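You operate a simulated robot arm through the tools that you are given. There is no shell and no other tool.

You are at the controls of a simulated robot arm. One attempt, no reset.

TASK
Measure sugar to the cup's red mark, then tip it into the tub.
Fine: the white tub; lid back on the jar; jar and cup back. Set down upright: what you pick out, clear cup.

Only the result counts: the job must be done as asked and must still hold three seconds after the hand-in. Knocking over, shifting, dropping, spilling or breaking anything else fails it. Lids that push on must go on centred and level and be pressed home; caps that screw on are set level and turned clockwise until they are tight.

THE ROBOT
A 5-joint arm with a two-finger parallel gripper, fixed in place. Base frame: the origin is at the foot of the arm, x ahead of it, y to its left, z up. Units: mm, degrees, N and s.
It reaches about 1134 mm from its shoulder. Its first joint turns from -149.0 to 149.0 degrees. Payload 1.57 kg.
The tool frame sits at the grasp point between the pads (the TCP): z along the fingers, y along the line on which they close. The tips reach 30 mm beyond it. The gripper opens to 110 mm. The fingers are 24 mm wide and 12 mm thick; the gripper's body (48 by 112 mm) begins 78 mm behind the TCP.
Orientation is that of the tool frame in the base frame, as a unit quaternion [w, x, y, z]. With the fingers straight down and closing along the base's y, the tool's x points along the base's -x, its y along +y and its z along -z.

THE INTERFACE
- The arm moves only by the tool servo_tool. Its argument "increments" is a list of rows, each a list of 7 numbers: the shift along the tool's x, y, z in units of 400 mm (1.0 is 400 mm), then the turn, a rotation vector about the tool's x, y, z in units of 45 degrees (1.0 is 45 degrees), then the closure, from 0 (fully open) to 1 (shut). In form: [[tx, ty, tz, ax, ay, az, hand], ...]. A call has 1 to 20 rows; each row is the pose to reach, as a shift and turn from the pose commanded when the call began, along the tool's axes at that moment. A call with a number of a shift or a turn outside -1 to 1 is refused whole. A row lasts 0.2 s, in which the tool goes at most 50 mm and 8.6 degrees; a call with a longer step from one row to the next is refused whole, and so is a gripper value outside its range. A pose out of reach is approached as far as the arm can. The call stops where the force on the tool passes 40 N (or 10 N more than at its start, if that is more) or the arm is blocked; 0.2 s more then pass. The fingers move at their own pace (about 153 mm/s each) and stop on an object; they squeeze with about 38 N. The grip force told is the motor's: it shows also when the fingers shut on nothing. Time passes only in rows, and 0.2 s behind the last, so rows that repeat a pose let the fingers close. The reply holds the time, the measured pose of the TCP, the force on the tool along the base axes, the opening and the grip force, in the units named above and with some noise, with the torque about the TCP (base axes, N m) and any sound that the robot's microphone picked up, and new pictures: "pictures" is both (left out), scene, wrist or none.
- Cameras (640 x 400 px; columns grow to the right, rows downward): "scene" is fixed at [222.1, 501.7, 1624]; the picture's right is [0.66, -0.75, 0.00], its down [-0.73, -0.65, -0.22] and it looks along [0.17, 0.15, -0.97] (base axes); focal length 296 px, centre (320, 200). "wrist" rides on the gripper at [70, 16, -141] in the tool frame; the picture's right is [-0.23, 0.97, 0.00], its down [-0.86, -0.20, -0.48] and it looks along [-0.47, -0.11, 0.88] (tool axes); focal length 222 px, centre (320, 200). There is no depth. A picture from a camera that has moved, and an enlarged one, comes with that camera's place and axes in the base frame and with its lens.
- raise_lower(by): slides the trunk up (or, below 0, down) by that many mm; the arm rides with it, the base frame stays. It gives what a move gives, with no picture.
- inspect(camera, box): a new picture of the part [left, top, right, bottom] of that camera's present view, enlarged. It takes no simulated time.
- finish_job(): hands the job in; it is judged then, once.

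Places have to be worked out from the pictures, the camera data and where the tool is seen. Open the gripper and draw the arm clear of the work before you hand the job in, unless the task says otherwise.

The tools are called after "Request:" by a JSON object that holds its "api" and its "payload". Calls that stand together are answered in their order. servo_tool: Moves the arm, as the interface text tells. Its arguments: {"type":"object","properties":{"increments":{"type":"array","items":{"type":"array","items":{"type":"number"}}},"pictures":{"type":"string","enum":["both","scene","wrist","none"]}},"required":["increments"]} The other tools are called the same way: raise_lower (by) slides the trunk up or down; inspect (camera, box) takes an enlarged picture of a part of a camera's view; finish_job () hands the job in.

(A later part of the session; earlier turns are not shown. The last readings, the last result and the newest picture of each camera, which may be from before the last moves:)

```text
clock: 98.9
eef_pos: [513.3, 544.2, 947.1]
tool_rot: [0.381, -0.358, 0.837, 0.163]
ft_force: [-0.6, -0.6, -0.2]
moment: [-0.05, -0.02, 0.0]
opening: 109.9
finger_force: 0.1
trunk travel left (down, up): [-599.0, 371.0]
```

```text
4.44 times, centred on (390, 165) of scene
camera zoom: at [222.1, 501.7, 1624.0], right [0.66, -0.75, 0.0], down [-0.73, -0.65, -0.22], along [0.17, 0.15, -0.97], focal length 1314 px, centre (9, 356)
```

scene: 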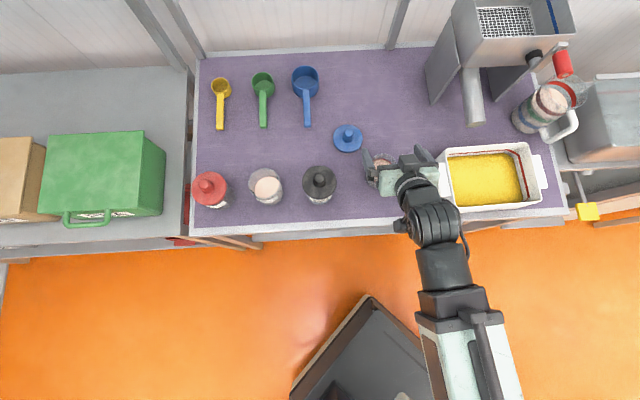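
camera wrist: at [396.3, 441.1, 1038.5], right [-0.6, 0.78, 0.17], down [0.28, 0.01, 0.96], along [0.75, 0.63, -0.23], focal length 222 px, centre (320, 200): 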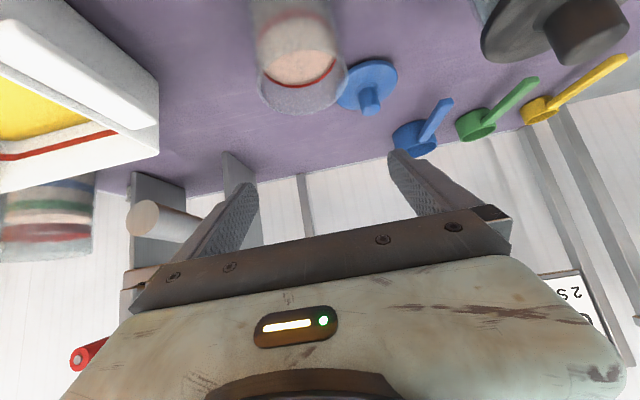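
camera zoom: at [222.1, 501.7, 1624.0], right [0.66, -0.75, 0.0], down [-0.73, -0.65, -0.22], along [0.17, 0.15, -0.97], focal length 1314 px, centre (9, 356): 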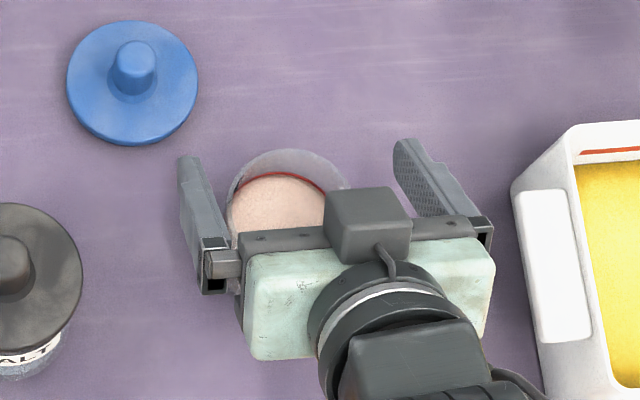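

The cup sits centred between the finger tracks. Lowering further around it.

Request:
{"api": "raise_lower", "payload": {"by": -55}}

Request:
{"api": "inspect", "payload": {"camera": "wrist", "box": [160, 0, 480, 200]}}

Request:
{"api": "inspect", "payload": {"camera": "scene", "box": [340, 120, 440, 210]}}

```text
clock: 99.8
eef_pos: [512.3, 543.1, 892.3]
tool_rot: [0.381, -0.358, 0.837, 0.163]
ft_force: [0.4, -0.2, 0.1]
moment: [-0.01, -0.04, 0.0]
opening: 109.8
finger_force: 0.0
trunk travel left (down, up): [-544.0, 426.0]
```

```text
2.00 times, centred on (320, 100) of wrist
camera zoom: at [396.5, 444.5, 933.5], right [-0.6, 0.78, 0.17], down [0.28, 0.01, 0.96], along [0.75, 0.63, -0.23], focal length 444 px, centre (320, 400)
```

zoom: 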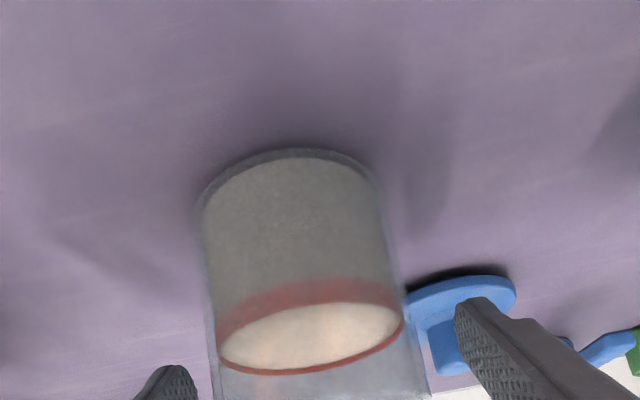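

```text
4.44 times, centred on (390, 165) of scene
camera zoom: at [222.1, 501.7, 1624.0], right [0.66, -0.75, 0.0], down [-0.73, -0.65, -0.22], along [0.17, 0.15, -0.97], focal length 1314 px, centre (9, 356)
```

zoom: 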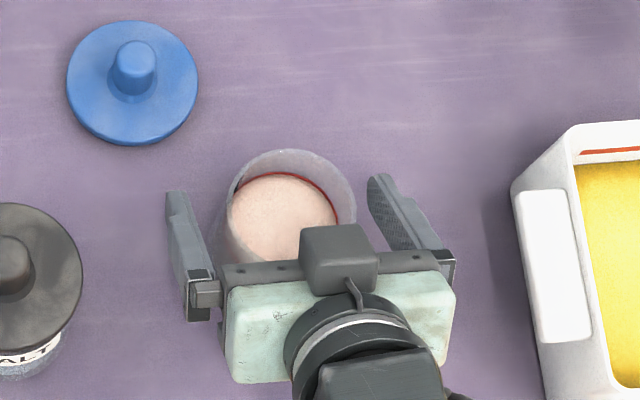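

Request:
{"api": "raise_lower", "payload": {"by": -30}}

Request:
{"api": "inspect", "payload": {"camera": "wrist", "box": [160, 60, 480, 260]}}

Request:
{"api": "inspect", "payload": {"camera": "scene", "box": [340, 120, 440, 210]}}

```text
clock: 100.6
eef_pos: [512.9, 544.0, 861.9]
tool_rot: [0.38, -0.359, 0.836, 0.164]
ft_force: [-0.4, -0.1, 0.0]
moment: [0.02, 0.02, 0.0]
opening: 110.0
finger_force: 0.0
trunk travel left (down, up): [-514.0, 456.0]
```

```text
2.00 times, centred on (320, 160) of wrist
camera zoom: at [396.5, 444.5, 903.4], right [-0.6, 0.78, 0.17], down [0.28, 0.01, 0.96], along [0.75, 0.63, -0.23], focal length 444 px, centre (320, 280)
```

zoom: 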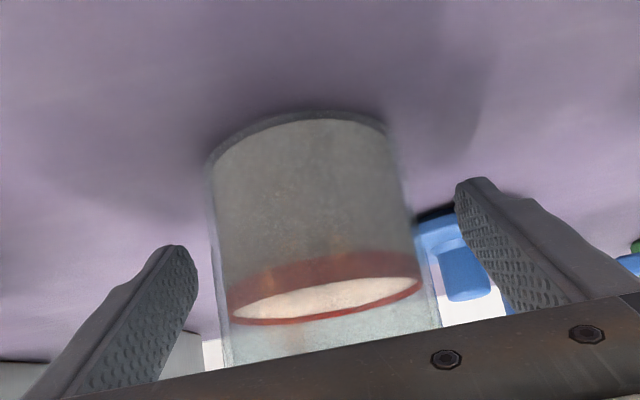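

```text
4.44 times, centred on (390, 165) of scene
camera zoom: at [222.1, 501.7, 1624.0], right [0.66, -0.75, 0.0], down [-0.73, -0.65, -0.22], along [0.17, 0.15, -0.97], focal length 1314 px, centre (9, 356)
```

zoom: 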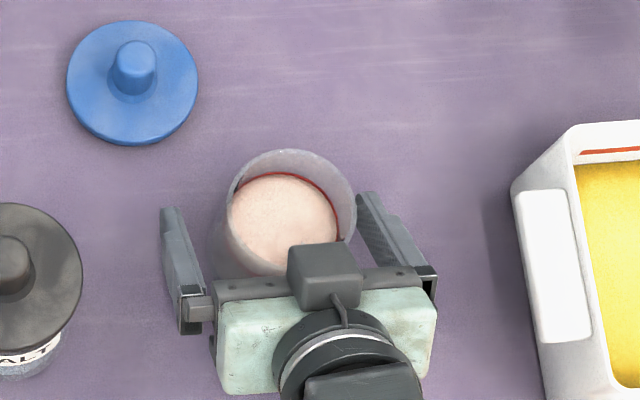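

The cup is centred between the fingers with clear space on both sides. Closing gently.

Request:
{"api": "servo_tool", "payload": {"increments": [[0, 0, 0, 0, 0, 0, 0.15], [0, 0, 0, 0, 0, 0, 0.22], [0, 0, 0, 0, 0, 0, 0.26], [0, 0, 0, 0, 0, 0, 0.28], [0, 0, 0, 0, 0, 0, 0.3], [0, 0, 0, 0, 0, 0, 0.32], [0, 0, 0, 0, 0, 0, 0.34], [0, 0, 0, 0, 0, 0, 0.4], [0, 0, 0, 0, 0, 0, 1], [0, 0, 0, 0, 0, 0, 1], [0, 0, 0, 0, 0, 0, 1]], "pictures": "wrist"}}

Request:
{"api": "inspect", "payload": {"camera": "scene", "box": [340, 120, 440, 210]}}

```text
clock: 103.0
eef_pos: [512.7, 544.1, 862.3]
tool_rot: [0.381, -0.358, 0.837, 0.163]
ft_force: [-0.4, -0.7, 0.4]
moment: [0.0, -0.01, 0.02]
opening: 74.2
finger_force: 38.3
trunk travel left (down, up): [-514.0, 456.0]
camera wrist: at [396.6, 444.5, 903.5], right [-0.6, 0.78, 0.17], down [0.28, 0.01, 0.96], along [0.75, 0.63, -0.23], focal length 222 px, centre (320, 200)
```

wrist: 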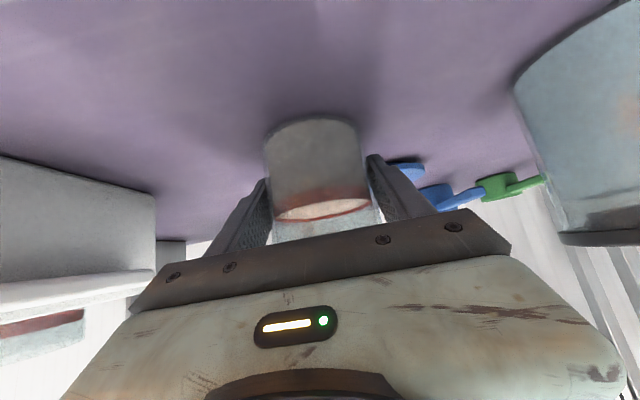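

```text
4.44 times, centred on (390, 165) of scene
camera zoom: at [222.1, 501.7, 1624.0], right [0.66, -0.75, 0.0], down [-0.73, -0.65, -0.22], along [0.17, 0.15, -0.97], focal length 1314 px, centre (9, 356)
```

zoom: 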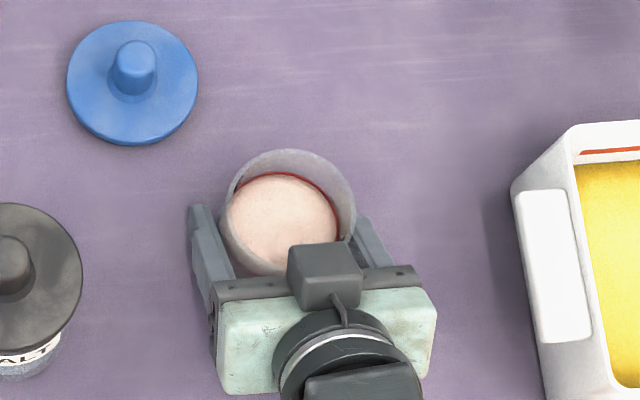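

Grip is firm (74.2 mm) and the cup hasn't moved. I'll lift it slightly, and look at the tub's geometry.

Request:
{"api": "raise_lower", "payload": {"by": 8}}

Request:
{"api": "inspect", "payload": {"camera": "scene", "box": [420, 120, 570, 220]}}

```text
clock: 103.5
eef_pos: [513.9, 543.2, 869.5]
tool_rot: [0.38, -0.359, 0.837, 0.163]
ft_force: [-0.1, 0.2, -3.0]
moment: [-0.02, -0.01, 0.0]
opening: 74.2
finger_force: 38.2
trunk travel left (down, up): [-522.0, 448.0]
```

```text
4.00 times, centred on (495, 170) of scene
camera zoom: at [222.1, 501.7, 1624.0], right [0.66, -0.75, 0.0], down [-0.73, -0.65, -0.22], along [0.17, 0.15, -0.97], focal length 1182 px, centre (-380, 320)
```

zoom: 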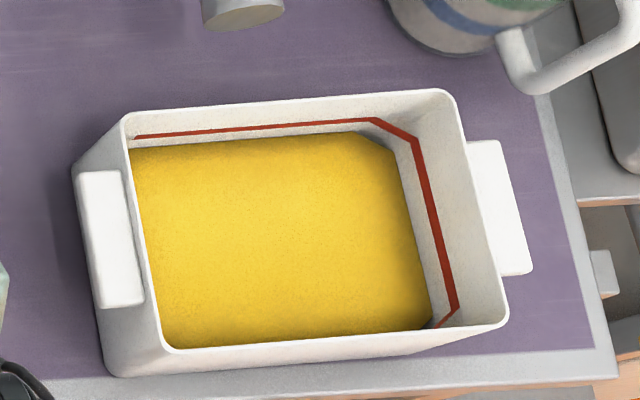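

The cup is lifted (about 0.3 kg). From the scene view, the tub's opening is centred near (687, 317) with its rim around z≈900. I'll raise the cup well above that.

Request:
{"api": "raise_lower", "payload": {"by": 138}}

```text
clock: 105.2
eef_pos: [513.4, 544.9, 1009.5]
tool_rot: [0.38, -0.358, 0.837, 0.162]
ft_force: [0.1, -0.1, -2.1]
moment: [0.04, 0.01, 0.01]
opening: 74.3
finger_force: 38.2
trunk travel left (down, up): [-660.0, 310.0]
```

Cup raised, bottom near z≈960. Now swinging it over the tub at a bearing of 23.5°, keeping it upright.

Request:
{"api": "servo_tool", "payload": {"increments": [[-0.0038, -0.0758, 0.0043, 0.0389, 0, 0.0339, 1], [-0.0056, -0.1521, 0.0063, 0.0777, 0, 0.0677, 1], [-0.0053, -0.2286, 0.0059, 0.1166, 0, 0.1016, 1], [-0.0029, -0.3055, 0.0031, 0.1555, 0, 0.1355, 1], [0.0014, -0.3826, -0.0019, 0.1944, 0, 0.1694, 1], [0.0078, -0.4591, -0.0093, 0.2332, 0, 0.2032, 1], [0.0164, -0.5359, -0.0192, 0.2721, 0, 0.2371, 1], [0.0272, -0.612, -0.0316, 0.311, 0, 0.271, 1], [0.0399, -0.688, -0.0463, 0.3498, 0, 0.3048, 1], [0.0546, -0.7633, -0.0631, 0.3887, 0, 0.3387, 1], [0.0546, -0.7633, -0.0631, 0.3887, 0, 0.3387, 1]]}}

Request:
{"api": "inspect", "payload": {"camera": "scene", "box": [420, 60, 600, 220]}}

```text
clock: 107.6
eef_pos: [711.8, 308.0, 1007.2]
tool_rot: [0.404, -0.184, 0.892, 0.084]
ft_force: [0.0, 0.4, -2.8]
moment: [0.0, -0.01, -0.03]
opening: 74.1
finger_force: 37.6
trunk travel left (down, up): [-660.0, 310.0]
camera wrist: at [566.1, 263.0, 1049.3], right [-0.25, 0.95, 0.17], down [0.27, -0.1, 0.96], along [0.93, 0.28, -0.23], focal length 222 px, centre (320, 200)
```

scene: 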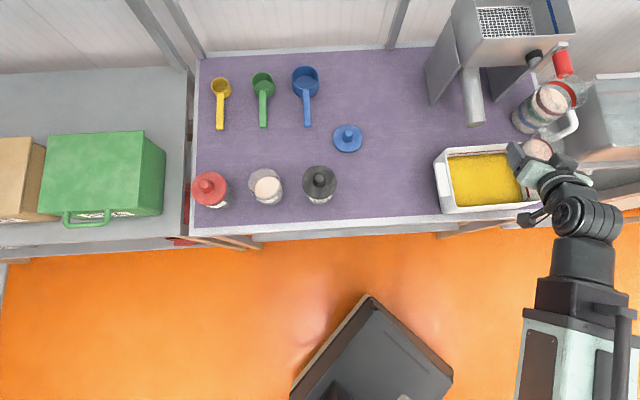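
wrist: 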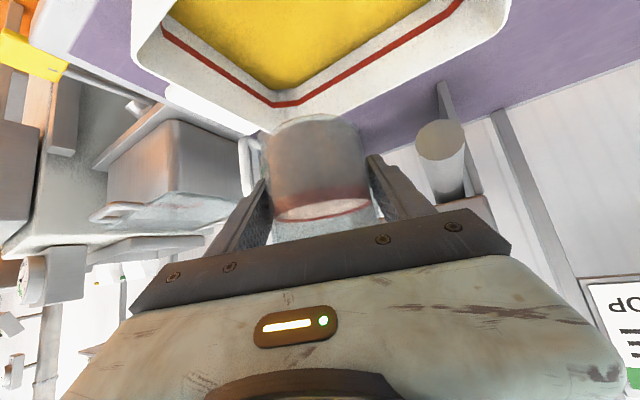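

```text
2.50 times, centred on (510, 140) of scene
camera zoom: at [222.1, 501.7, 1624.0], right [0.66, -0.75, 0.0], down [-0.73, -0.65, -0.22], along [0.17, 0.15, -0.97], focal length 739 px, centre (-155, 350)
```

zoom: 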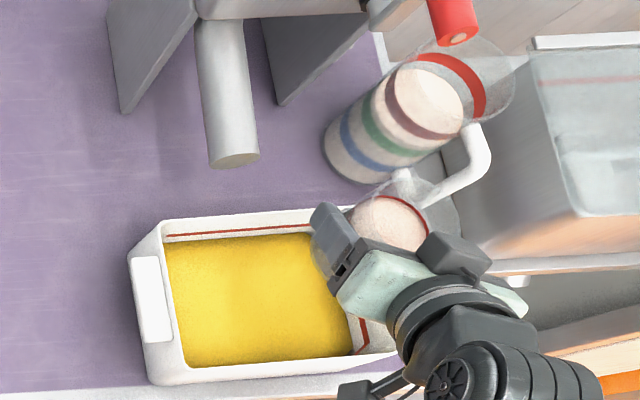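

The cup hangs over the tub; parallax makes it look shifted in the scene view. I'll check the tub's walls from the wrist camera to place the pour point safely.

Request:
{"api": "inspect", "payload": {"camera": "wrist", "box": [100, 0, 540, 200]}}

```text
1.45 times, centred on (320, 100) of wrist
camera zoom: at [566.1, 263.0, 1049.3], right [-0.25, 0.95, 0.17], down [0.27, -0.1, 0.96], along [0.93, 0.28, -0.23], focal length 323 px, centre (320, 346)
```

zoom: 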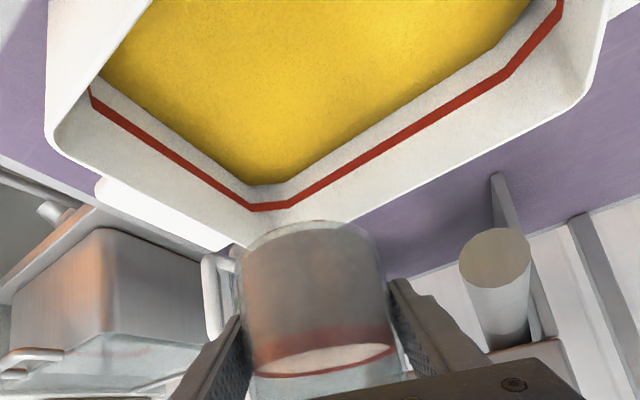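

Wrist and scene views agree the tub centre is near (685, 323). I'll pitch the tool up to 15° below horizontal (tilting the cup only 26°, safely below spilling) so that rolling can empty it completely.

Request:
{"api": "servo_tool", "payload": {"increments": [[-0.0483, 0, -0.026, 0, -0.1444, 0, 1], [-0.0998, 0, -0.0553, 0, -0.2889, 0, 1], [-0.1541, 0, -0.0866, 0, -0.4333, 0, 1], [-0.2103, 0, -0.12, 0, -0.5778, 0, 1], [-0.2103, 0, -0.12, 0, -0.5778, 0, 1]]}}

Request:
{"api": "inspect", "payload": {"camera": "scene", "box": [420, 60, 600, 220]}}

```text
clock: 108.8
eef_pos: [732.4, 319.6, 1104.0]
tool_rot: [0.596, -0.159, 0.778, 0.122]
ft_force: [0.0, 0.0, -2.3]
moment: [-0.04, 0.0, -0.01]
opening: 74.1
finger_force: 37.9
trunk travel left (down, up): [-660.0, 310.0]
camera wrist: at [584.4, 273.3, 1072.9], right [-0.33, 0.92, 0.22], down [-0.14, -0.28, 0.95], along [0.93, 0.28, 0.22], focal length 222 px, centre (320, 200)
```

scene: 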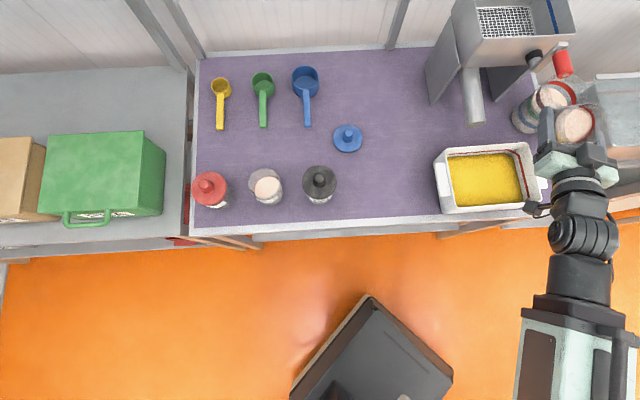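
wrist: 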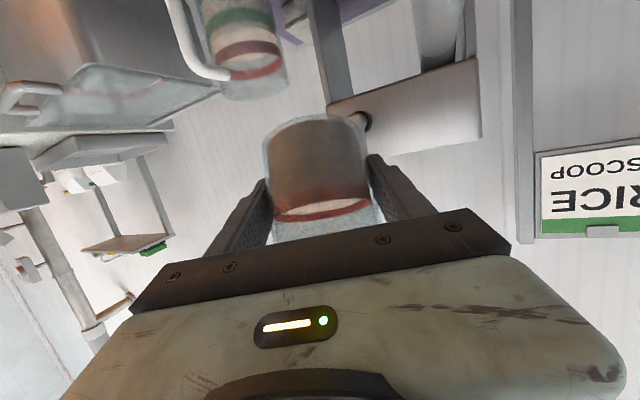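

```text
2.50 times, centred on (510, 140) of scene
camera zoom: at [222.1, 501.7, 1624.0], right [0.66, -0.75, 0.0], down [-0.73, -0.65, -0.22], along [0.17, 0.15, -0.97], focal length 739 px, centre (-155, 350)
```

zoom: 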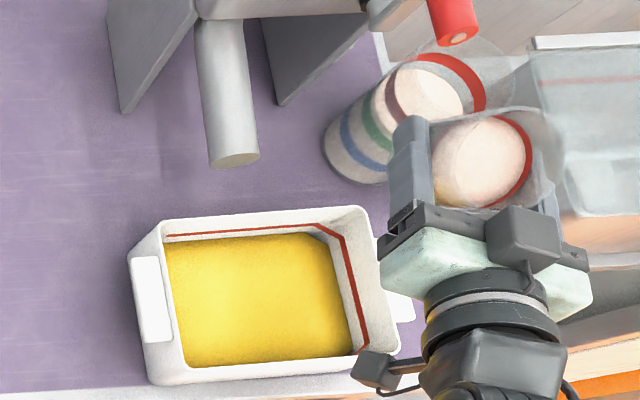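

Pitched to 15° with the cup intact. Lowering so the pour height is modest, TCP z≈988.

Request:
{"api": "raise_lower", "payload": {"by": -116}}

Request:
{"api": "inspect", "payload": {"camera": "scene", "box": [420, 60, 600, 220]}}

Request:
{"api": "inspect", "payload": {"camera": "wrist", "box": [0, 0, 640, 400]}}

```text
clock: 110.3
eef_pos: [733.7, 320.0, 986.4]
tool_rot: [0.595, -0.161, 0.778, 0.123]
ft_force: [-0.2, -0.9, -2.2]
moment: [0.03, -0.02, 0.0]
opening: 74.2
finger_force: 38.2
trunk travel left (down, up): [-544.0, 426.0]
```

```text
2.50 times, centred on (510, 140) of scene
camera zoom: at [222.1, 501.7, 1624.0], right [0.66, -0.75, 0.0], down [-0.73, -0.65, -0.22], along [0.17, 0.15, -0.97], focal length 739 px, centre (-155, 350)
```

zoom: 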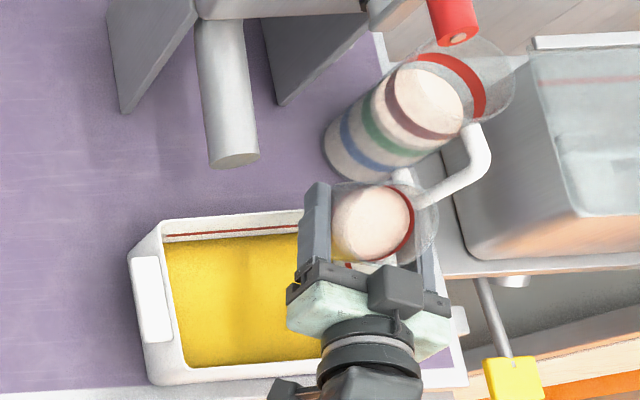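

```text
1.00 times, centred on (320, 200) of wrist (not enlarged: the box is as wide or as high as the picture)
camera zoom: at [584.3, 273.1, 956.9], right [-0.33, 0.92, 0.22], down [-0.14, -0.28, 0.95], along [0.93, 0.28, 0.22], focal length 222 px, centre (320, 200)
```

zoom: 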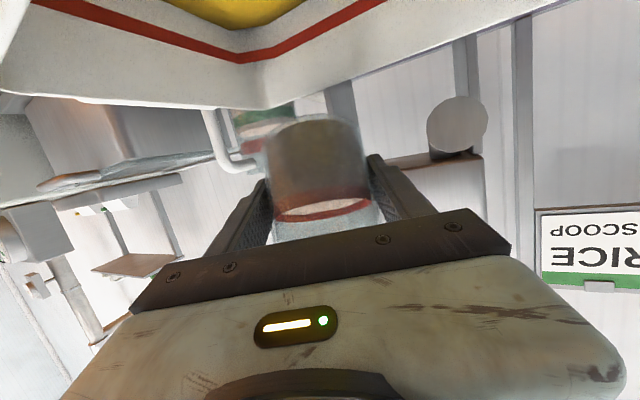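

The pour points at every roll angle fall 30–50 mm or more inside the tub's walls. Rolling the first 45°.

Request:
{"api": "servo_tool", "payload": {"increments": [[0, 0, 0, 0, 0, -0.1667, 1], [0, 0, 0, 0, 0, -0.3333, 1], [0, 0, 0, 0, 0, -0.5, 1], [0, 0, 0, 0, 0, -0.6667, 1], [0, 0, 0, 0, 0, -0.8333, 1], [0, 0, 0, 0, 0, -1.0, 1]], "pictures": "wrist"}}

Request:
{"api": "inspect", "payload": {"camera": "scene", "box": [420, 80, 580, 220]}}

```text
clock: 111.7
eef_pos: [733.3, 319.7, 986.1]
tool_rot: [0.597, -0.447, 0.657, -0.116]
ft_force: [0.7, 0.5, -2.5]
moment: [-0.04, 0.01, 0.0]
opening: 74.1
finger_force: 38.1
trunk travel left (down, up): [-544.0, 426.0]
camera wrist: at [607.8, 224.5, 965.6], right [-0.46, 0.72, -0.51], down [-0.43, 0.32, 0.84], along [0.78, 0.61, 0.16], focal length 222 px, centre (320, 200)
```

wrist: 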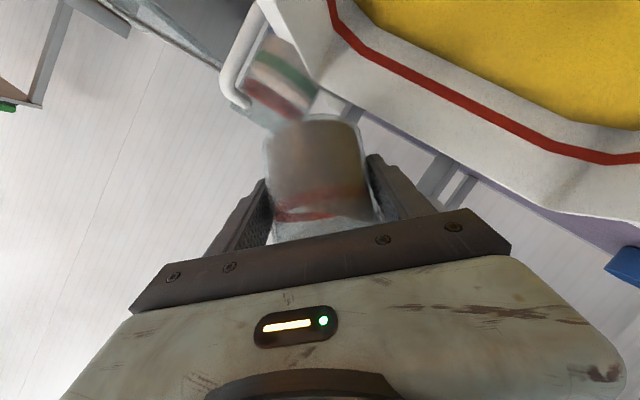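

```text
2.86 times, centred on (500, 150) of scene
camera zoom: at [222.1, 501.7, 1624.0], right [0.66, -0.75, 0.0], down [-0.73, -0.65, -0.22], along [0.17, 0.15, -0.97], focal length 845 px, centre (-194, 343)
```

zoom: 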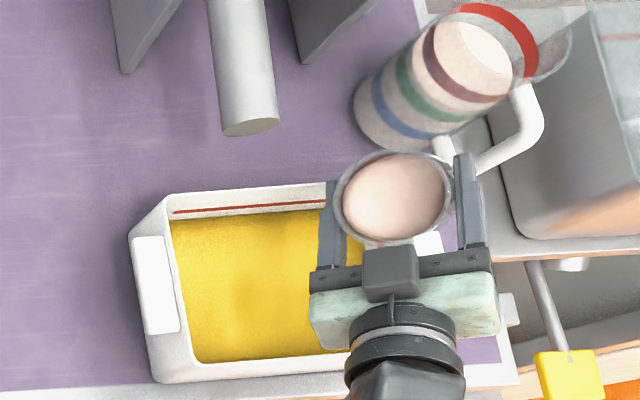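

The computed drop point falls mid-tub in the picture. Continuing the roll in smaller steps to watch the stream's landing place.

Request:
{"api": "servo_tool", "payload": {"increments": [[0, 0, 0, 0, 0, -0.16, 1], [0, 0, 0, 0, 0, -0.32, 1], [0, 0, 0, 0, 0, -0.48, 1], [0, 0, 0, 0, 0, -0.6, 1]], "pictures": "none"}}

Request:
{"api": "inspect", "payload": {"camera": "scene", "box": [420, 80, 580, 220]}}

```text
clock: 112.7
eef_pos: [732.7, 319.7, 985.7]
tool_rot: [-0.553, 0.588, -0.534, 0.251]
ft_force: [0.0, -0.5, -1.5]
moment: [0.01, 0.0, 0.03]
opening: 73.9
finger_force: 38.7
trunk travel left (down, up): [-544.0, 426.0]
```

```text
2.86 times, centred on (500, 150) of scene
camera zoom: at [222.1, 501.7, 1624.0], right [0.66, -0.75, 0.0], down [-0.73, -0.65, -0.22], along [0.17, 0.15, -0.97], focal length 845 px, centre (-194, 343)
```

zoom: 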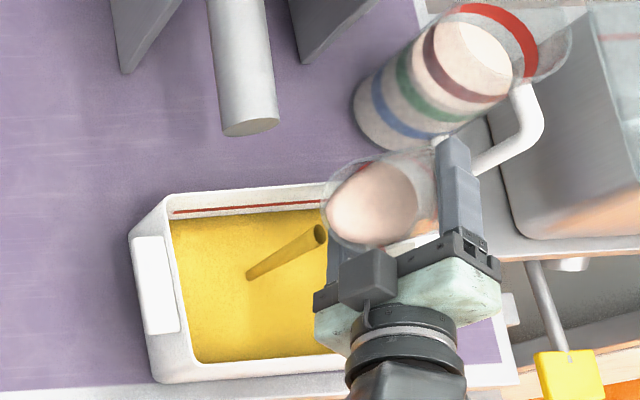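

The stream is landing mid-tub. Continuing the roll to empty the cup.

Request:
{"api": "servo_tool", "payload": {"increments": [[0, 0, 0, 0, 0, -0.1, 1], [0, 0, 0, 0, 0, -0.2, 1], [0, 0, 0, 0, 0, -0.3, 1], [0, 0, 0, 0, 0, -0.4, 1], [0, 0, 0, 0, 0, -0.5, 1]], "pictures": "none"}}

Request:
{"api": "inspect", "payload": {"camera": "scene", "box": [420, 80, 580, 220]}}

```text
clock: 113.9
eef_pos: [733.8, 318.5, 986.6]
tool_rot: [-0.493, 0.68, -0.411, 0.354]
ft_force: [-0.1, 1.0, -1.5]
moment: [-0.03, 0.0, -0.02]
opening: 73.7
finger_force: 38.0
trunk travel left (down, up): [-544.0, 426.0]
```

```text
2.86 times, centred on (500, 150) of scene
camera zoom: at [222.1, 501.7, 1624.0], right [0.66, -0.75, 0.0], down [-0.73, -0.65, -0.22], along [0.17, 0.15, -0.97], focal length 845 px, centre (-194, 343)
```

zoom: 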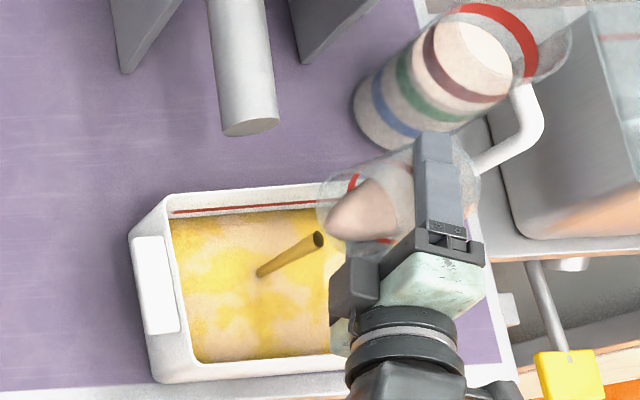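

The sugar is spreading over the tub's contents. Rolling on toward 130°.

Request:
{"api": "servo_tool", "payload": {"increments": [[0, 0, 0, 0, 0, -0.1, 1], [0, 0, 0, 0, 0, -0.2, 1], [0, 0, 0, 0, 0, -0.3, 1], [0, 0, 0, 0, 0, -0.4, 1], [0, 0, 0, 0, 0, -0.5, 1], [0, 0, 0, 0, 0, -0.6, 1], [0, 0, 0, 0, 0, -0.7, 1], [0, 0, 0, 0, 0, -0.8, 1]], "pictures": "wrist"}}

Request:
{"api": "inspect", "payload": {"camera": "scene", "box": [420, 80, 580, 220]}}

```text
clock: 115.7
eef_pos: [731.8, 320.2, 987.0]
tool_rot: [-0.36, 0.774, -0.18, 0.49]
ft_force: [-0.4, 0.0, -0.8]
moment: [-0.01, -0.03, 0.04]
opening: 73.7
finger_force: 37.9
trunk travel left (down, up): [-544.0, 426.0]
camera wrist: at [640.5, 211.2, 1056.1], right [-0.03, -0.52, -0.86], down [-0.83, 0.49, -0.27], along [0.56, 0.7, -0.44], focal length 222 px, centre (320, 200)
```

wrist: 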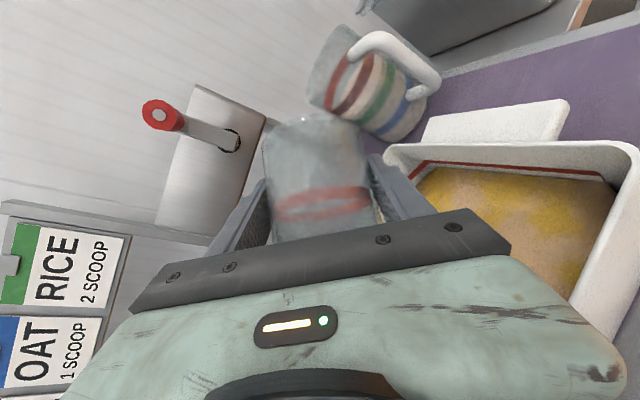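

```text
2.86 times, centred on (500, 150) of scene
camera zoom: at [222.1, 501.7, 1624.0], right [0.66, -0.75, 0.0], down [-0.73, -0.65, -0.22], along [0.17, 0.15, -0.97], focal length 845 px, centre (-194, 343)
```

zoom: 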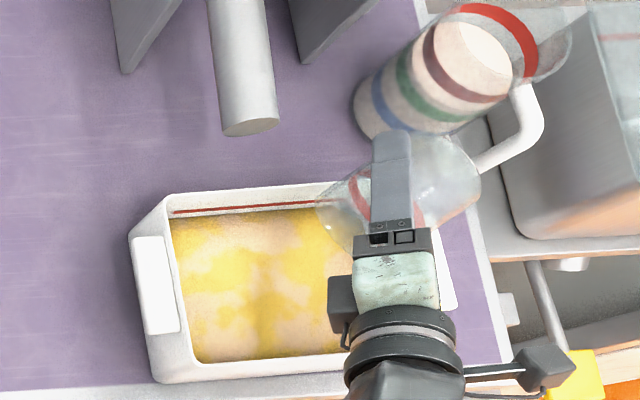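

The cup looks empty already. I'll roll another 25° to shed any remainder and hold briefly.

Request:
{"api": "servo_tool", "payload": {"increments": [[0, 0, 0, 0, 0, -0.14, 1], [0, 0, 0, 0, 0, -0.28, 1], [0, 0, 0, 0, 0, -0.42, 1], [0, 0, 0, 0, 0, -0.56, 1], [0, 0, 0, 0, 0, -0.56, 1], [0, 0, 0, 0, 0, -0.56, 1], [0, 0, 0, 0, 0, -0.56, 1]], "pictures": "none"}}

Request:
{"api": "inspect", "payload": {"camera": "scene", "box": [470, 100, 550, 160]}}

Request:
{"api": "inspect", "payload": {"camera": "wrist", "box": [220, 80, 460, 230]}}

```text
clock: 117.3
eef_pos: [732.6, 320.6, 987.0]
tool_rot: [-0.245, 0.794, -0.007, 0.556]
ft_force: [-0.3, 0.7, -1.2]
moment: [-0.01, 0.01, -0.02]
opening: 73.8
finger_force: 38.0
trunk travel left (down, up): [-544.0, 426.0]
```

```text
6.67 times, centred on (510, 130) of scene
camera zoom: at [222.1, 501.7, 1624.0], right [0.66, -0.75, 0.0], down [-0.73, -0.65, -0.22], along [0.17, 0.15, -0.97], focal length 1971 px, centre (-947, 667)
```

zoom: 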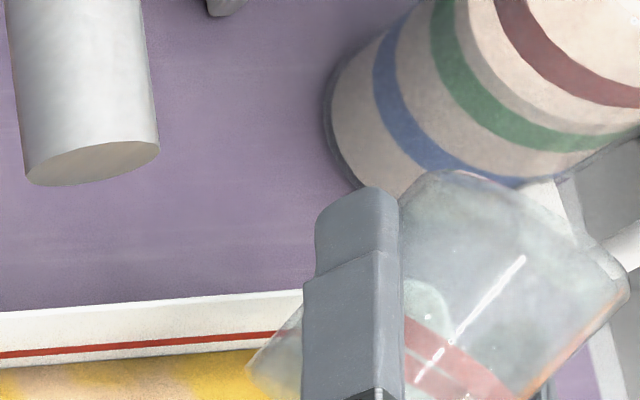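

```text
2.67 times, centred on (340, 155) of wrist
camera zoom: at [638.5, 231.6, 1079.1], right [0.17, -0.79, -0.59], down [-0.8, 0.24, -0.55], along [0.57, 0.56, -0.6], focal length 592 px, centre (267, 320)
```

zoom: 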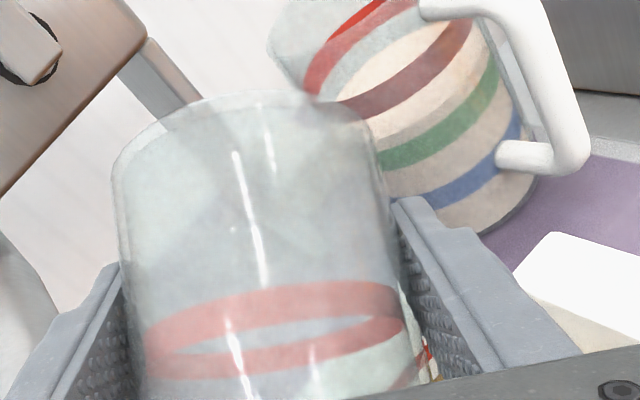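

The cup is clear and empty. Rolling it back upright in stages.

Request:
{"api": "servo_tool", "payload": {"increments": [[0, 0, 0, 0, 0, 0.173, 1], [0, 0, 0, 0, 0, 0.346, 1], [0, 0, 0, 0, 0, 0.519, 1], [0, 0, 0, 0, 0, 0.692, 1], [0, 0, 0, 0, 0, 0.865, 1]], "pictures": "none"}}

Request:
{"api": "servo_tool", "payload": {"increments": [[0, 0, 0, 0, 0, 0.173, 1], [0, 0, 0, 0, 0, 0.346, 1], [0, 0, 0, 0, 0, 0.519, 1], [0, 0, 0, 0, 0, 0.692, 1], [0, 0, 0, 0, 0, 0.865, 1]], "pictures": "none"}}

Request:
{"api": "servo_tool", "payload": {"increments": [[0, 0, 0, 0, 0, 0.173, 1], [0, 0, 0, 0, 0, 0.346, 1], [0, 0, 0, 0, 0, 0.519, 1], [0, 0, 0, 0, 0, 0.692, 1], [0, 0, 0, 0, 0, 0.865, 1]], "pictures": "none"}}

Request:
{"api": "servo_tool", "payload": {"increments": [[0, 0, 0, 0, 0, 0.173, 1], [0, 0, 0, 0, 0, 0.346, 1], [0, 0, 0, 0, 0, 0.519, 1], [0, 0, 0, 0, 0, 0.692, 1], [0, 0, 0, 0, 0, 0.865, 1], [0, 0, 0, 0, 0, 0.865, 1]]}}

```text
clock: 118.5
eef_pos: [732.4, 319.6, 985.8]
tool_rot: [-0.416, 0.747, -0.272, 0.442]
ft_force: [-0.4, -0.3, -1.4]
moment: [-0.03, 0.02, -0.01]
opening: 73.4
finger_force: 37.7
trunk travel left (down, up): [-544.0, 426.0]
```

```text
clock: 119.7
eef_pos: [732.7, 319.5, 986.8]
tool_rot: [-0.54, 0.612, -0.506, 0.279]
ft_force: [0.5, -0.2, -2.2]
moment: [-0.02, 0.0, 0.02]
opening: 73.7
finger_force: 37.9
trunk travel left (down, up): [-544.0, 426.0]
```

```text
clock: 120.9
eef_pos: [732.6, 320.3, 987.4]
tool_rot: [0.602, -0.409, 0.681, -0.083]
ft_force: [1.0, -0.2, 0.7]
moment: [0.03, 0.0, -0.02]
opening: 73.8
finger_force: 38.0
trunk travel left (down, up): [-544.0, 426.0]
```

```text
clock: 122.3
eef_pos: [732.2, 319.6, 985.8]
tool_rot: [0.595, -0.16, 0.778, 0.123]
ft_force: [-0.4, -0.3, -1.2]
moment: [0.03, 0.01, -0.03]
opening: 73.7
finger_force: 38.0
trunk travel left (down, up): [-544.0, 426.0]
camera wrist: at [584.0, 273.3, 956.9], right [-0.33, 0.92, 0.22], down [-0.14, -0.28, 0.95], along [0.93, 0.28, 0.22], focal length 222 px, centre (320, 200)
```

scene: 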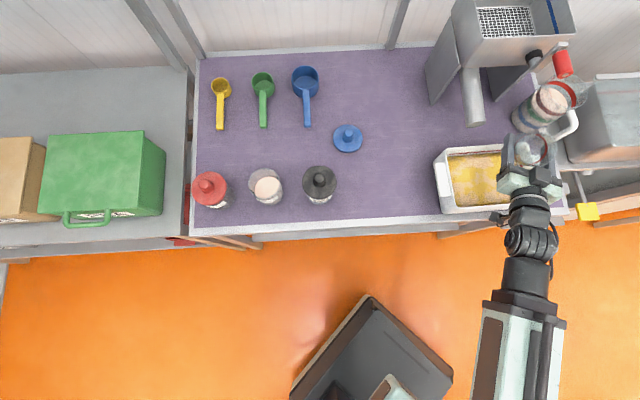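
wrist: 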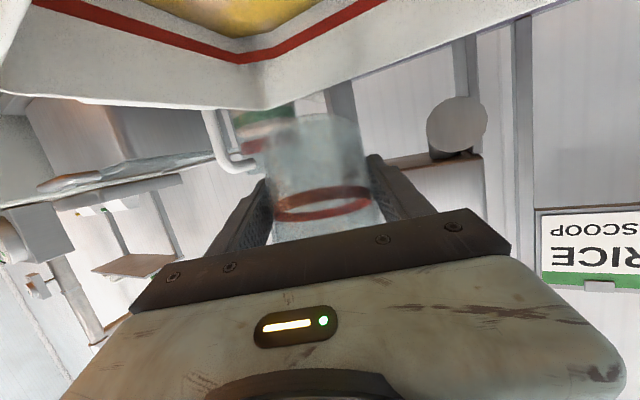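

The cup is upright again, tilted only by the pitch. I'll raise it and then pitch back so that it hangs vertical.

Request:
{"api": "raise_lower", "payload": {"by": 116}}

Request:
{"api": "servo_tool", "payload": {"increments": [[0.066, 0, 0.004, 0, 0.1444, 0, 1], [0.1297, 0, 0.0073, 0, 0.2889, 0, 1], [0.1896, 0, 0.0098, 0, 0.4333, 0, 1], [0.2453, 0, 0.011, 0, 0.5778, 0, 1], [0.2453, 0, 0.011, 0, 0.5778, 0, 1]]}}

```text
clock: 123.7
eef_pos: [733.1, 319.6, 1102.3]
tool_rot: [0.595, -0.16, 0.778, 0.122]
ft_force: [0.1, -0.9, -1.8]
moment: [0.01, 0.02, -0.02]
opening: 73.9
finger_force: 37.9
trunk travel left (down, up): [-660.0, 310.0]
```

```text
clock: 124.9
eef_pos: [712.0, 312.6, 1007.5]
tool_rot: [0.403, -0.184, 0.893, 0.083]
ft_force: [-0.1, -0.2, -1.7]
moment: [-0.01, 0.02, 0.0]
opening: 73.7
finger_force: 38.4
trunk travel left (down, up): [-660.0, 310.0]
camera wrist: at [566.0, 266.3, 1049.2], right [-0.25, 0.95, 0.17], down [0.27, -0.1, 0.96], along [0.93, 0.28, -0.23], focal length 222 px, centre (320, 200)
```

scene: 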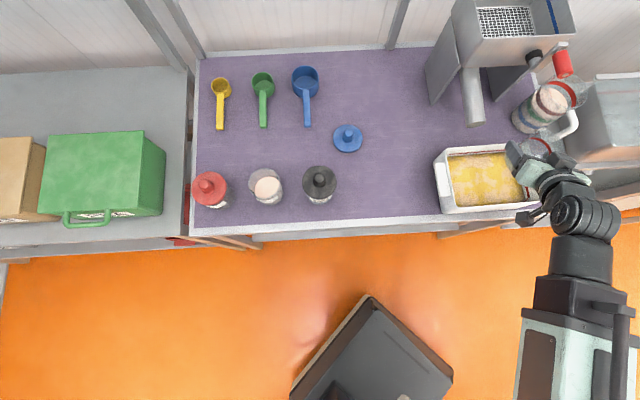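
wrist: 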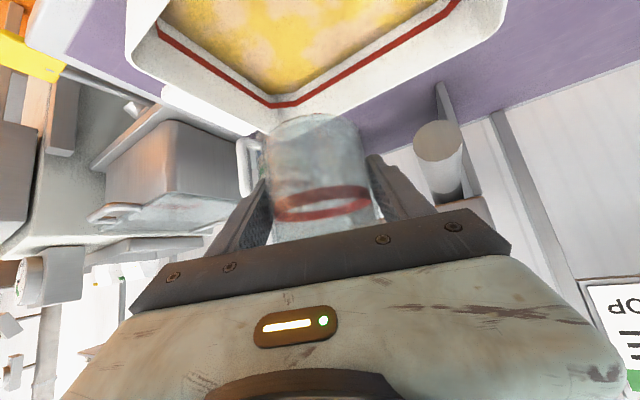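

The empty cup hangs vertical again. Swinging it back to its own spot at (513.5, 543.7).

Request:
{"api": "servo_tool", "payload": {"increments": [[0.0062, 0.0775, -0.007, -0.0385, -0.0008, -0.0337, 1], [0.0146, 0.1545, -0.0165, -0.0771, -0.0016, -0.0675, 1], [0.0248, 0.2306, -0.0281, -0.1156, -0.0025, -0.1012, 1], [0.0372, 0.3055, -0.042, -0.1541, -0.0033, -0.135, 1], [0.0514, 0.3795, -0.0582, -0.1927, -0.0041, -0.1687, 1], [0.0675, 0.4523, -0.0763, -0.2312, -0.0049, -0.2024, 1], [0.0856, 0.524, -0.0969, -0.2697, -0.0057, -0.2362, 1], [0.1053, 0.5939, -0.1192, -0.3082, -0.0066, -0.2699, 1], [0.127, 0.6621, -0.1438, -0.3468, -0.0074, -0.3037, 1], [0.1502, 0.7292, -0.1701, -0.3853, -0.0082, -0.3374, 1], [0.1502, 0.7292, -0.1701, -0.3853, -0.0082, -0.3374, 1]]}}

```text
clock: 127.3
eef_pos: [514.1, 543.7, 1008.8]
tool_rot: [0.381, -0.359, 0.836, 0.162]
ft_force: [0.0, -0.3, -1.2]
moment: [0.04, -0.03, 0.01]
opening: 73.5
finger_force: 37.5
out of reach, approached as far as the arm can: row 10, 11
trunk travel left (down, up): [-660.0, 310.0]
camera wrist: at [396.6, 444.7, 1049.5], right [-0.6, 0.78, 0.17], down [0.28, 0.01, 0.96], along [0.75, 0.63, -0.22], focal length 222 px, centre (320, 200)
```

scene: 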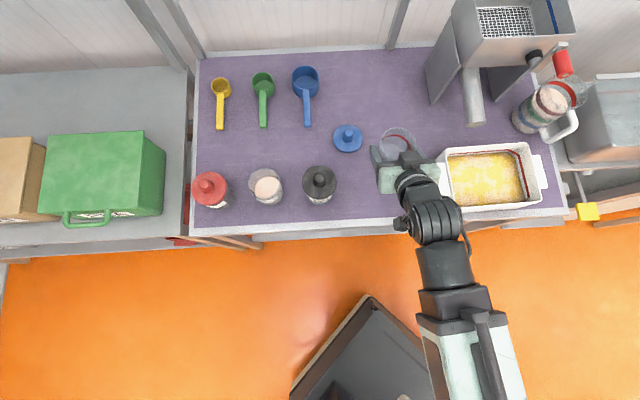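
wrist: 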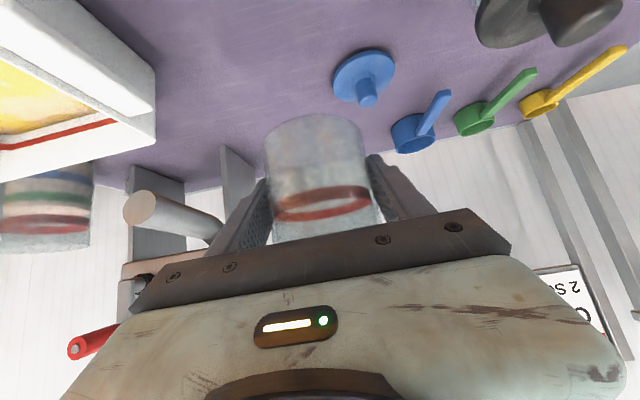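

Position matches the grip pose exactly by camera reading. Lowering the cup to just above the table.

Request:
{"api": "raise_lower", "payload": {"by": -138}}

Request:
{"api": "inspect", "payload": {"camera": "scene", "box": [340, 120, 440, 210]}}

```text
clock: 129.0
eef_pos: [513.3, 542.9, 872.0]
tool_rot: [0.382, -0.357, 0.837, 0.162]
ft_force: [0.3, 0.5, -0.6]
moment: [0.01, -0.01, -0.01]
opening: 73.7
finger_force: 38.3
trunk travel left (down, up): [-522.0, 448.0]
```

```text
4.44 times, centred on (390, 165) of scene
camera zoom: at [222.1, 501.7, 1624.0], right [0.66, -0.75, 0.0], down [-0.73, -0.65, -0.22], along [0.17, 0.15, -0.97], focal length 1314 px, centre (9, 356)
```

zoom: 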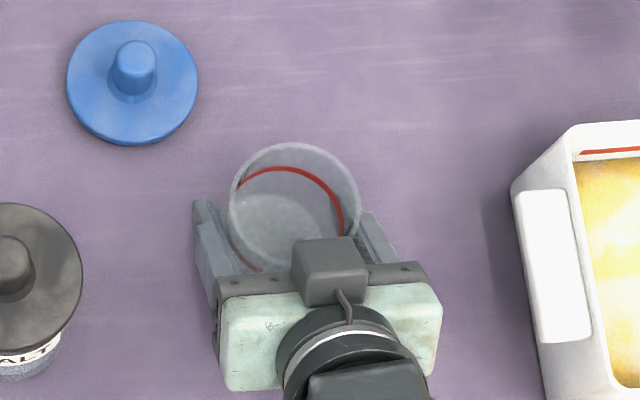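

Request:
{"api": "raise_lower", "payload": {"by": -6}}

```text
clock: 129.5
eef_pos: [513.5, 543.7, 865.0]
tool_rot: [0.383, -0.358, 0.836, 0.162]
ft_force: [-0.5, 0.2, -0.7]
moment: [0.02, -0.01, 0.0]
opening: 73.6
finger_force: 38.0
trunk travel left (down, up): [-516.0, 454.0]
```

Request:
{"api": "raise_lower", "payload": {"by": -2}}

```text
clock: 130.1
eef_pos: [513.7, 543.1, 863.1]
tool_rot: [0.381, -0.359, 0.837, 0.162]
ft_force: [0.2, 0.5, -1.1]
moment: [0.01, 0.0, 0.0]
opening: 74.0
finger_force: 38.3
trunk travel left (down, up): [-514.0, 456.0]
```

Not quite touching yet; lowering one more millimetre.

Request:
{"api": "raise_lower", "payload": {"by": -1}}

```text
clock: 130.6
eef_pos: [514.3, 543.7, 862.7]
tool_rot: [0.383, -0.357, 0.836, 0.162]
ft_force: [1.3, 1.7, 10.0]
moment: [-0.11, 0.23, -0.01]
opening: 73.7
finger_force: 37.9
trunk travel left (down, up): [-513.0, 457.0]
```

The cup is down (10 N contact). Releasing it gently.

Request:
{"api": "servo_tool", "payload": {"increments": [[0, 0, 0, 0, 0, 0, 0.31], [0, 0, 0, 0, 0, 0, 0.25], [0, 0, 0, 0, 0, 0, 0.1], [0, 0, 0, 0, 0, 0, 0.0], [0, 0, 0, 0, 0, 0, 0.0]]}}

Request:
{"api": "inspect", "payload": {"camera": "scene", "box": [340, 120, 440, 210]}}

Request:
{"api": "inspect", "payload": {"camera": "wrist", "box": [160, 60, 480, 260]}}

```text
clock: 131.8
eef_pos: [513.1, 543.4, 861.7]
tool_rot: [0.382, -0.358, 0.837, 0.162]
ft_force: [-0.5, 1.2, -0.4]
moment: [0.02, -0.01, -0.03]
opening: 109.9
finger_force: 0.0
trunk travel left (down, up): [-513.0, 457.0]
camera wrist: at [396.8, 444.4, 902.5], right [-0.6, 0.78, 0.17], down [0.28, 0.01, 0.96], along [0.75, 0.62, -0.22], focal length 222 px, centre (320, 200)
```

scene: 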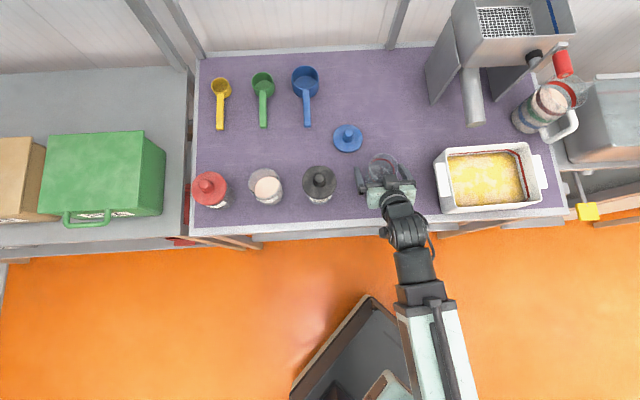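
wrist: 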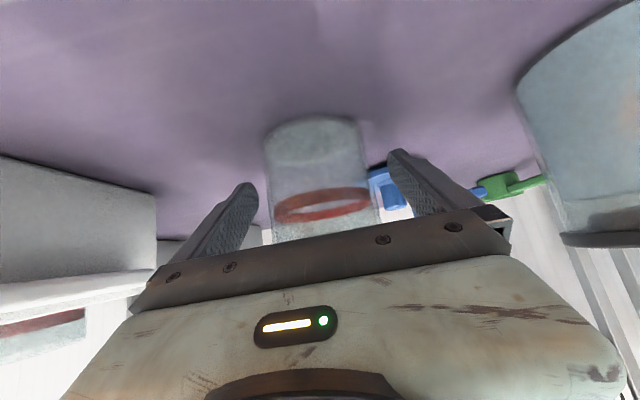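

```text
4.44 times, centred on (390, 165) of scene
camera zoom: at [222.1, 501.7, 1624.0], right [0.66, -0.75, 0.0], down [-0.73, -0.65, -0.22], along [0.17, 0.15, -0.97], focal length 1314 px, centre (9, 356)
```

zoom: 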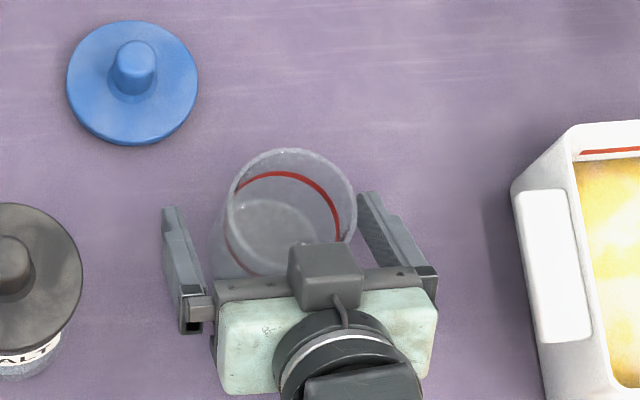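

```text
2.00 times, centred on (320, 160) of wrist
camera zoom: at [396.8, 444.4, 902.5], right [-0.6, 0.78, 0.17], down [0.28, 0.01, 0.96], along [0.75, 0.62, -0.22], focal length 444 px, centre (320, 280)
```

zoom: 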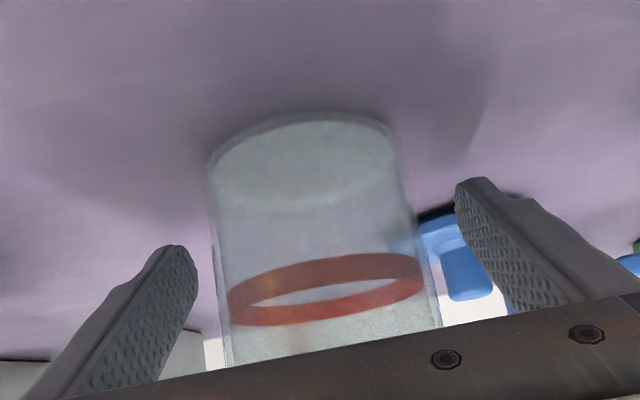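

The cup is back upright on its own spot and empty. Now I'll raise high enough to return the tool to pointing straight down.

Request:
{"api": "raise_lower", "payload": {"by": 250}}

```text
clock: 134.3
eef_pos: [514.7, 543.7, 1111.8]
tool_rot: [0.381, -0.359, 0.837, 0.162]
ft_force: [0.0, -0.1, -0.6]
moment: [0.0, 0.01, 0.02]
opening: 110.1
finger_force: 0.0
trunk travel left (down, up): [-763.0, 207.0]
```

Request:
{"api": "servo_tool", "payload": {"increments": [[0.0453, 0, 0.0395, 0, 0.1815, 0, 0], [0.0838, 0, 0.073, 0, 0.363, 0, 0], [0.1145, 0, 0.0998, 0, 0.5444, 0, 0], [0.1145, 0, 0.0998, 0, 0.5444, 0, 0]], "pictures": "none"}}

Request:
{"api": "servo_tool", "payload": {"increments": [[0.0122, 0, 0.0268, 0, 0.1815, 0, 0], [0.0198, 0, 0.0435, 0, 0.363, 0, 0], [0.0223, 0, 0.049, 0, 0.5444, 0, 0], [0.0223, 0, 0.049, 0, 0.5444, 0, 0]], "pictures": "none"}}

```text
clock: 135.3
eef_pos: [515.2, 545.2, 1051.4]
tool_rot: [0.195, -0.383, 0.899, 0.082]
ft_force: [-0.1, 0.7, -0.7]
moment: [-0.01, 0.04, 0.03]
opening: 109.9
finger_force: 0.0
trunk travel left (down, up): [-763.0, 207.0]
```

```text
clock: 136.3
eef_pos: [513.6, 543.5, 1029.4]
tool_rot: [0.0, -0.393, 0.92, -0.001]
ft_force: [0.8, 0.7, -0.2]
moment: [-0.01, 0.02, -0.02]
opening: 110.3
finger_force: 0.0
trunk travel left (down, up): [-763.0, 207.0]
```

The tool is straight down again. Moving over the lid at (538, 675.6) with fingers half closed.

Request:
{"api": "servo_tool", "payload": {"increments": [[-0.0703, 0.0462, 0, 0, 0, 0, 0.3], [-0.1405, 0.0924, 0, 0, 0, 0, 0.45], [-0.2108, 0.1386, 0, 0, 0, 0, 0.45], [-0.281, 0.1848, 0, 0, 0, 0, 0.45], [-0.281, 0.1848, 0, 0, 0, 0, 0.45]]}}

Request:
{"api": "inspect", "payload": {"camera": "wrist", "box": [200, 60, 440, 210]}}

```text
clock: 137.6
eef_pos: [541.3, 674.7, 1029.9]
tool_rot: [0.0, -0.393, 0.919, -0.001]
ft_force: [0.9, -0.5, 0.8]
moment: [0.01, 0.0, 0.0]
opening: 60.6
finger_force: 0.1
trunk travel left (down, up): [-763.0, 207.0]
camera wrist: at [480.7, 636.5, 1171.7], right [-0.55, 0.84, 0.0], down [0.73, 0.48, 0.48], along [0.4, 0.26, -0.88], focal length 222 px, centre (320, 200)
```

scene: 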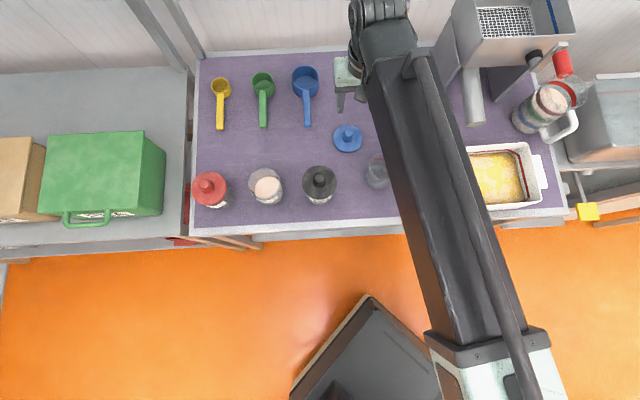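
wrist: 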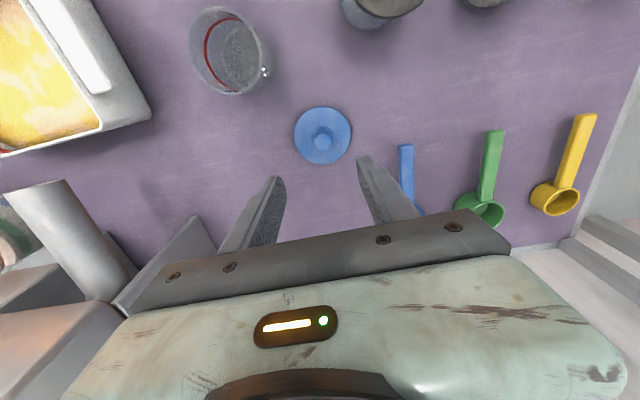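

```text
2.67 times, centred on (320, 135) of wrist
camera zoom: at [480.7, 636.5, 1171.7], right [-0.55, 0.84, 0.0], down [0.73, 0.48, 0.48], along [0.4, 0.26, -0.88], focal length 592 px, centre (320, 373)
```

zoom: 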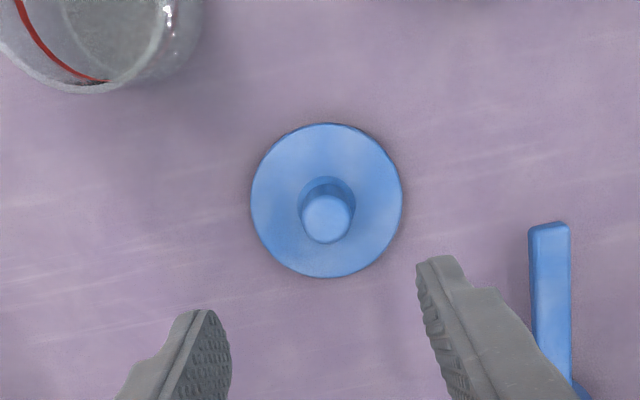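

I'll correct about 2.5 mm and lower partway to re-check the alignment over the knob.

Request:
{"api": "servo_tool", "payload": {"increments": [[-0.001, 0.0062, 0, 0, 0, 0, 0.45], [-0.001, 0.0062, 0, 0, 0, 0, 0.45]], "pictures": "none"}}

Request:
{"api": "raise_lower", "payload": {"by": -105}}

Request:
{"api": "inspect", "payload": {"camera": "wrist", "box": [200, 60, 440, 210]}}

```text
clock: 138.2
eef_pos: [538.4, 677.7, 1029.7]
tool_rot: [0.0, -0.393, 0.919, -0.001]
ft_force: [0.3, -0.1, 0.2]
moment: [0.01, 0.01, 0.02]
opening: 60.6
finger_force: 0.2
trunk travel left (down, up): [-763.0, 207.0]
```

```text
clock: 139.5
eef_pos: [538.7, 677.8, 925.0]
tool_rot: [0.0, -0.393, 0.919, -0.001]
ft_force: [0.4, 0.9, -0.3]
moment: [0.0, 0.01, 0.03]
opening: 60.5
finger_force: 0.0
trunk travel left (down, up): [-658.0, 312.0]
```

```text
2.67 times, centred on (320, 135) of wrist
camera zoom: at [478.2, 638.7, 1066.9], right [-0.55, 0.84, 0.0], down [0.73, 0.48, 0.48], along [0.4, 0.26, -0.88], focal length 592 px, centre (320, 373)
```

zoom: 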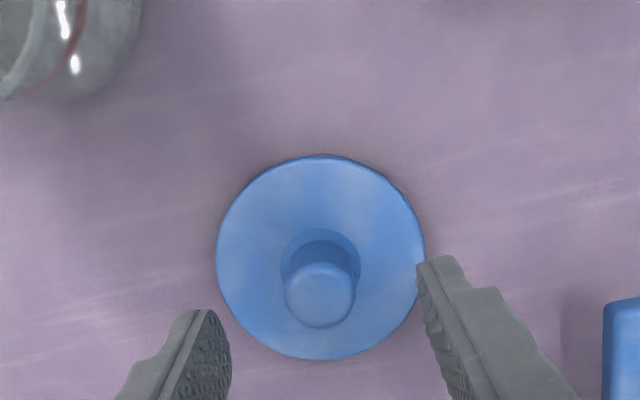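

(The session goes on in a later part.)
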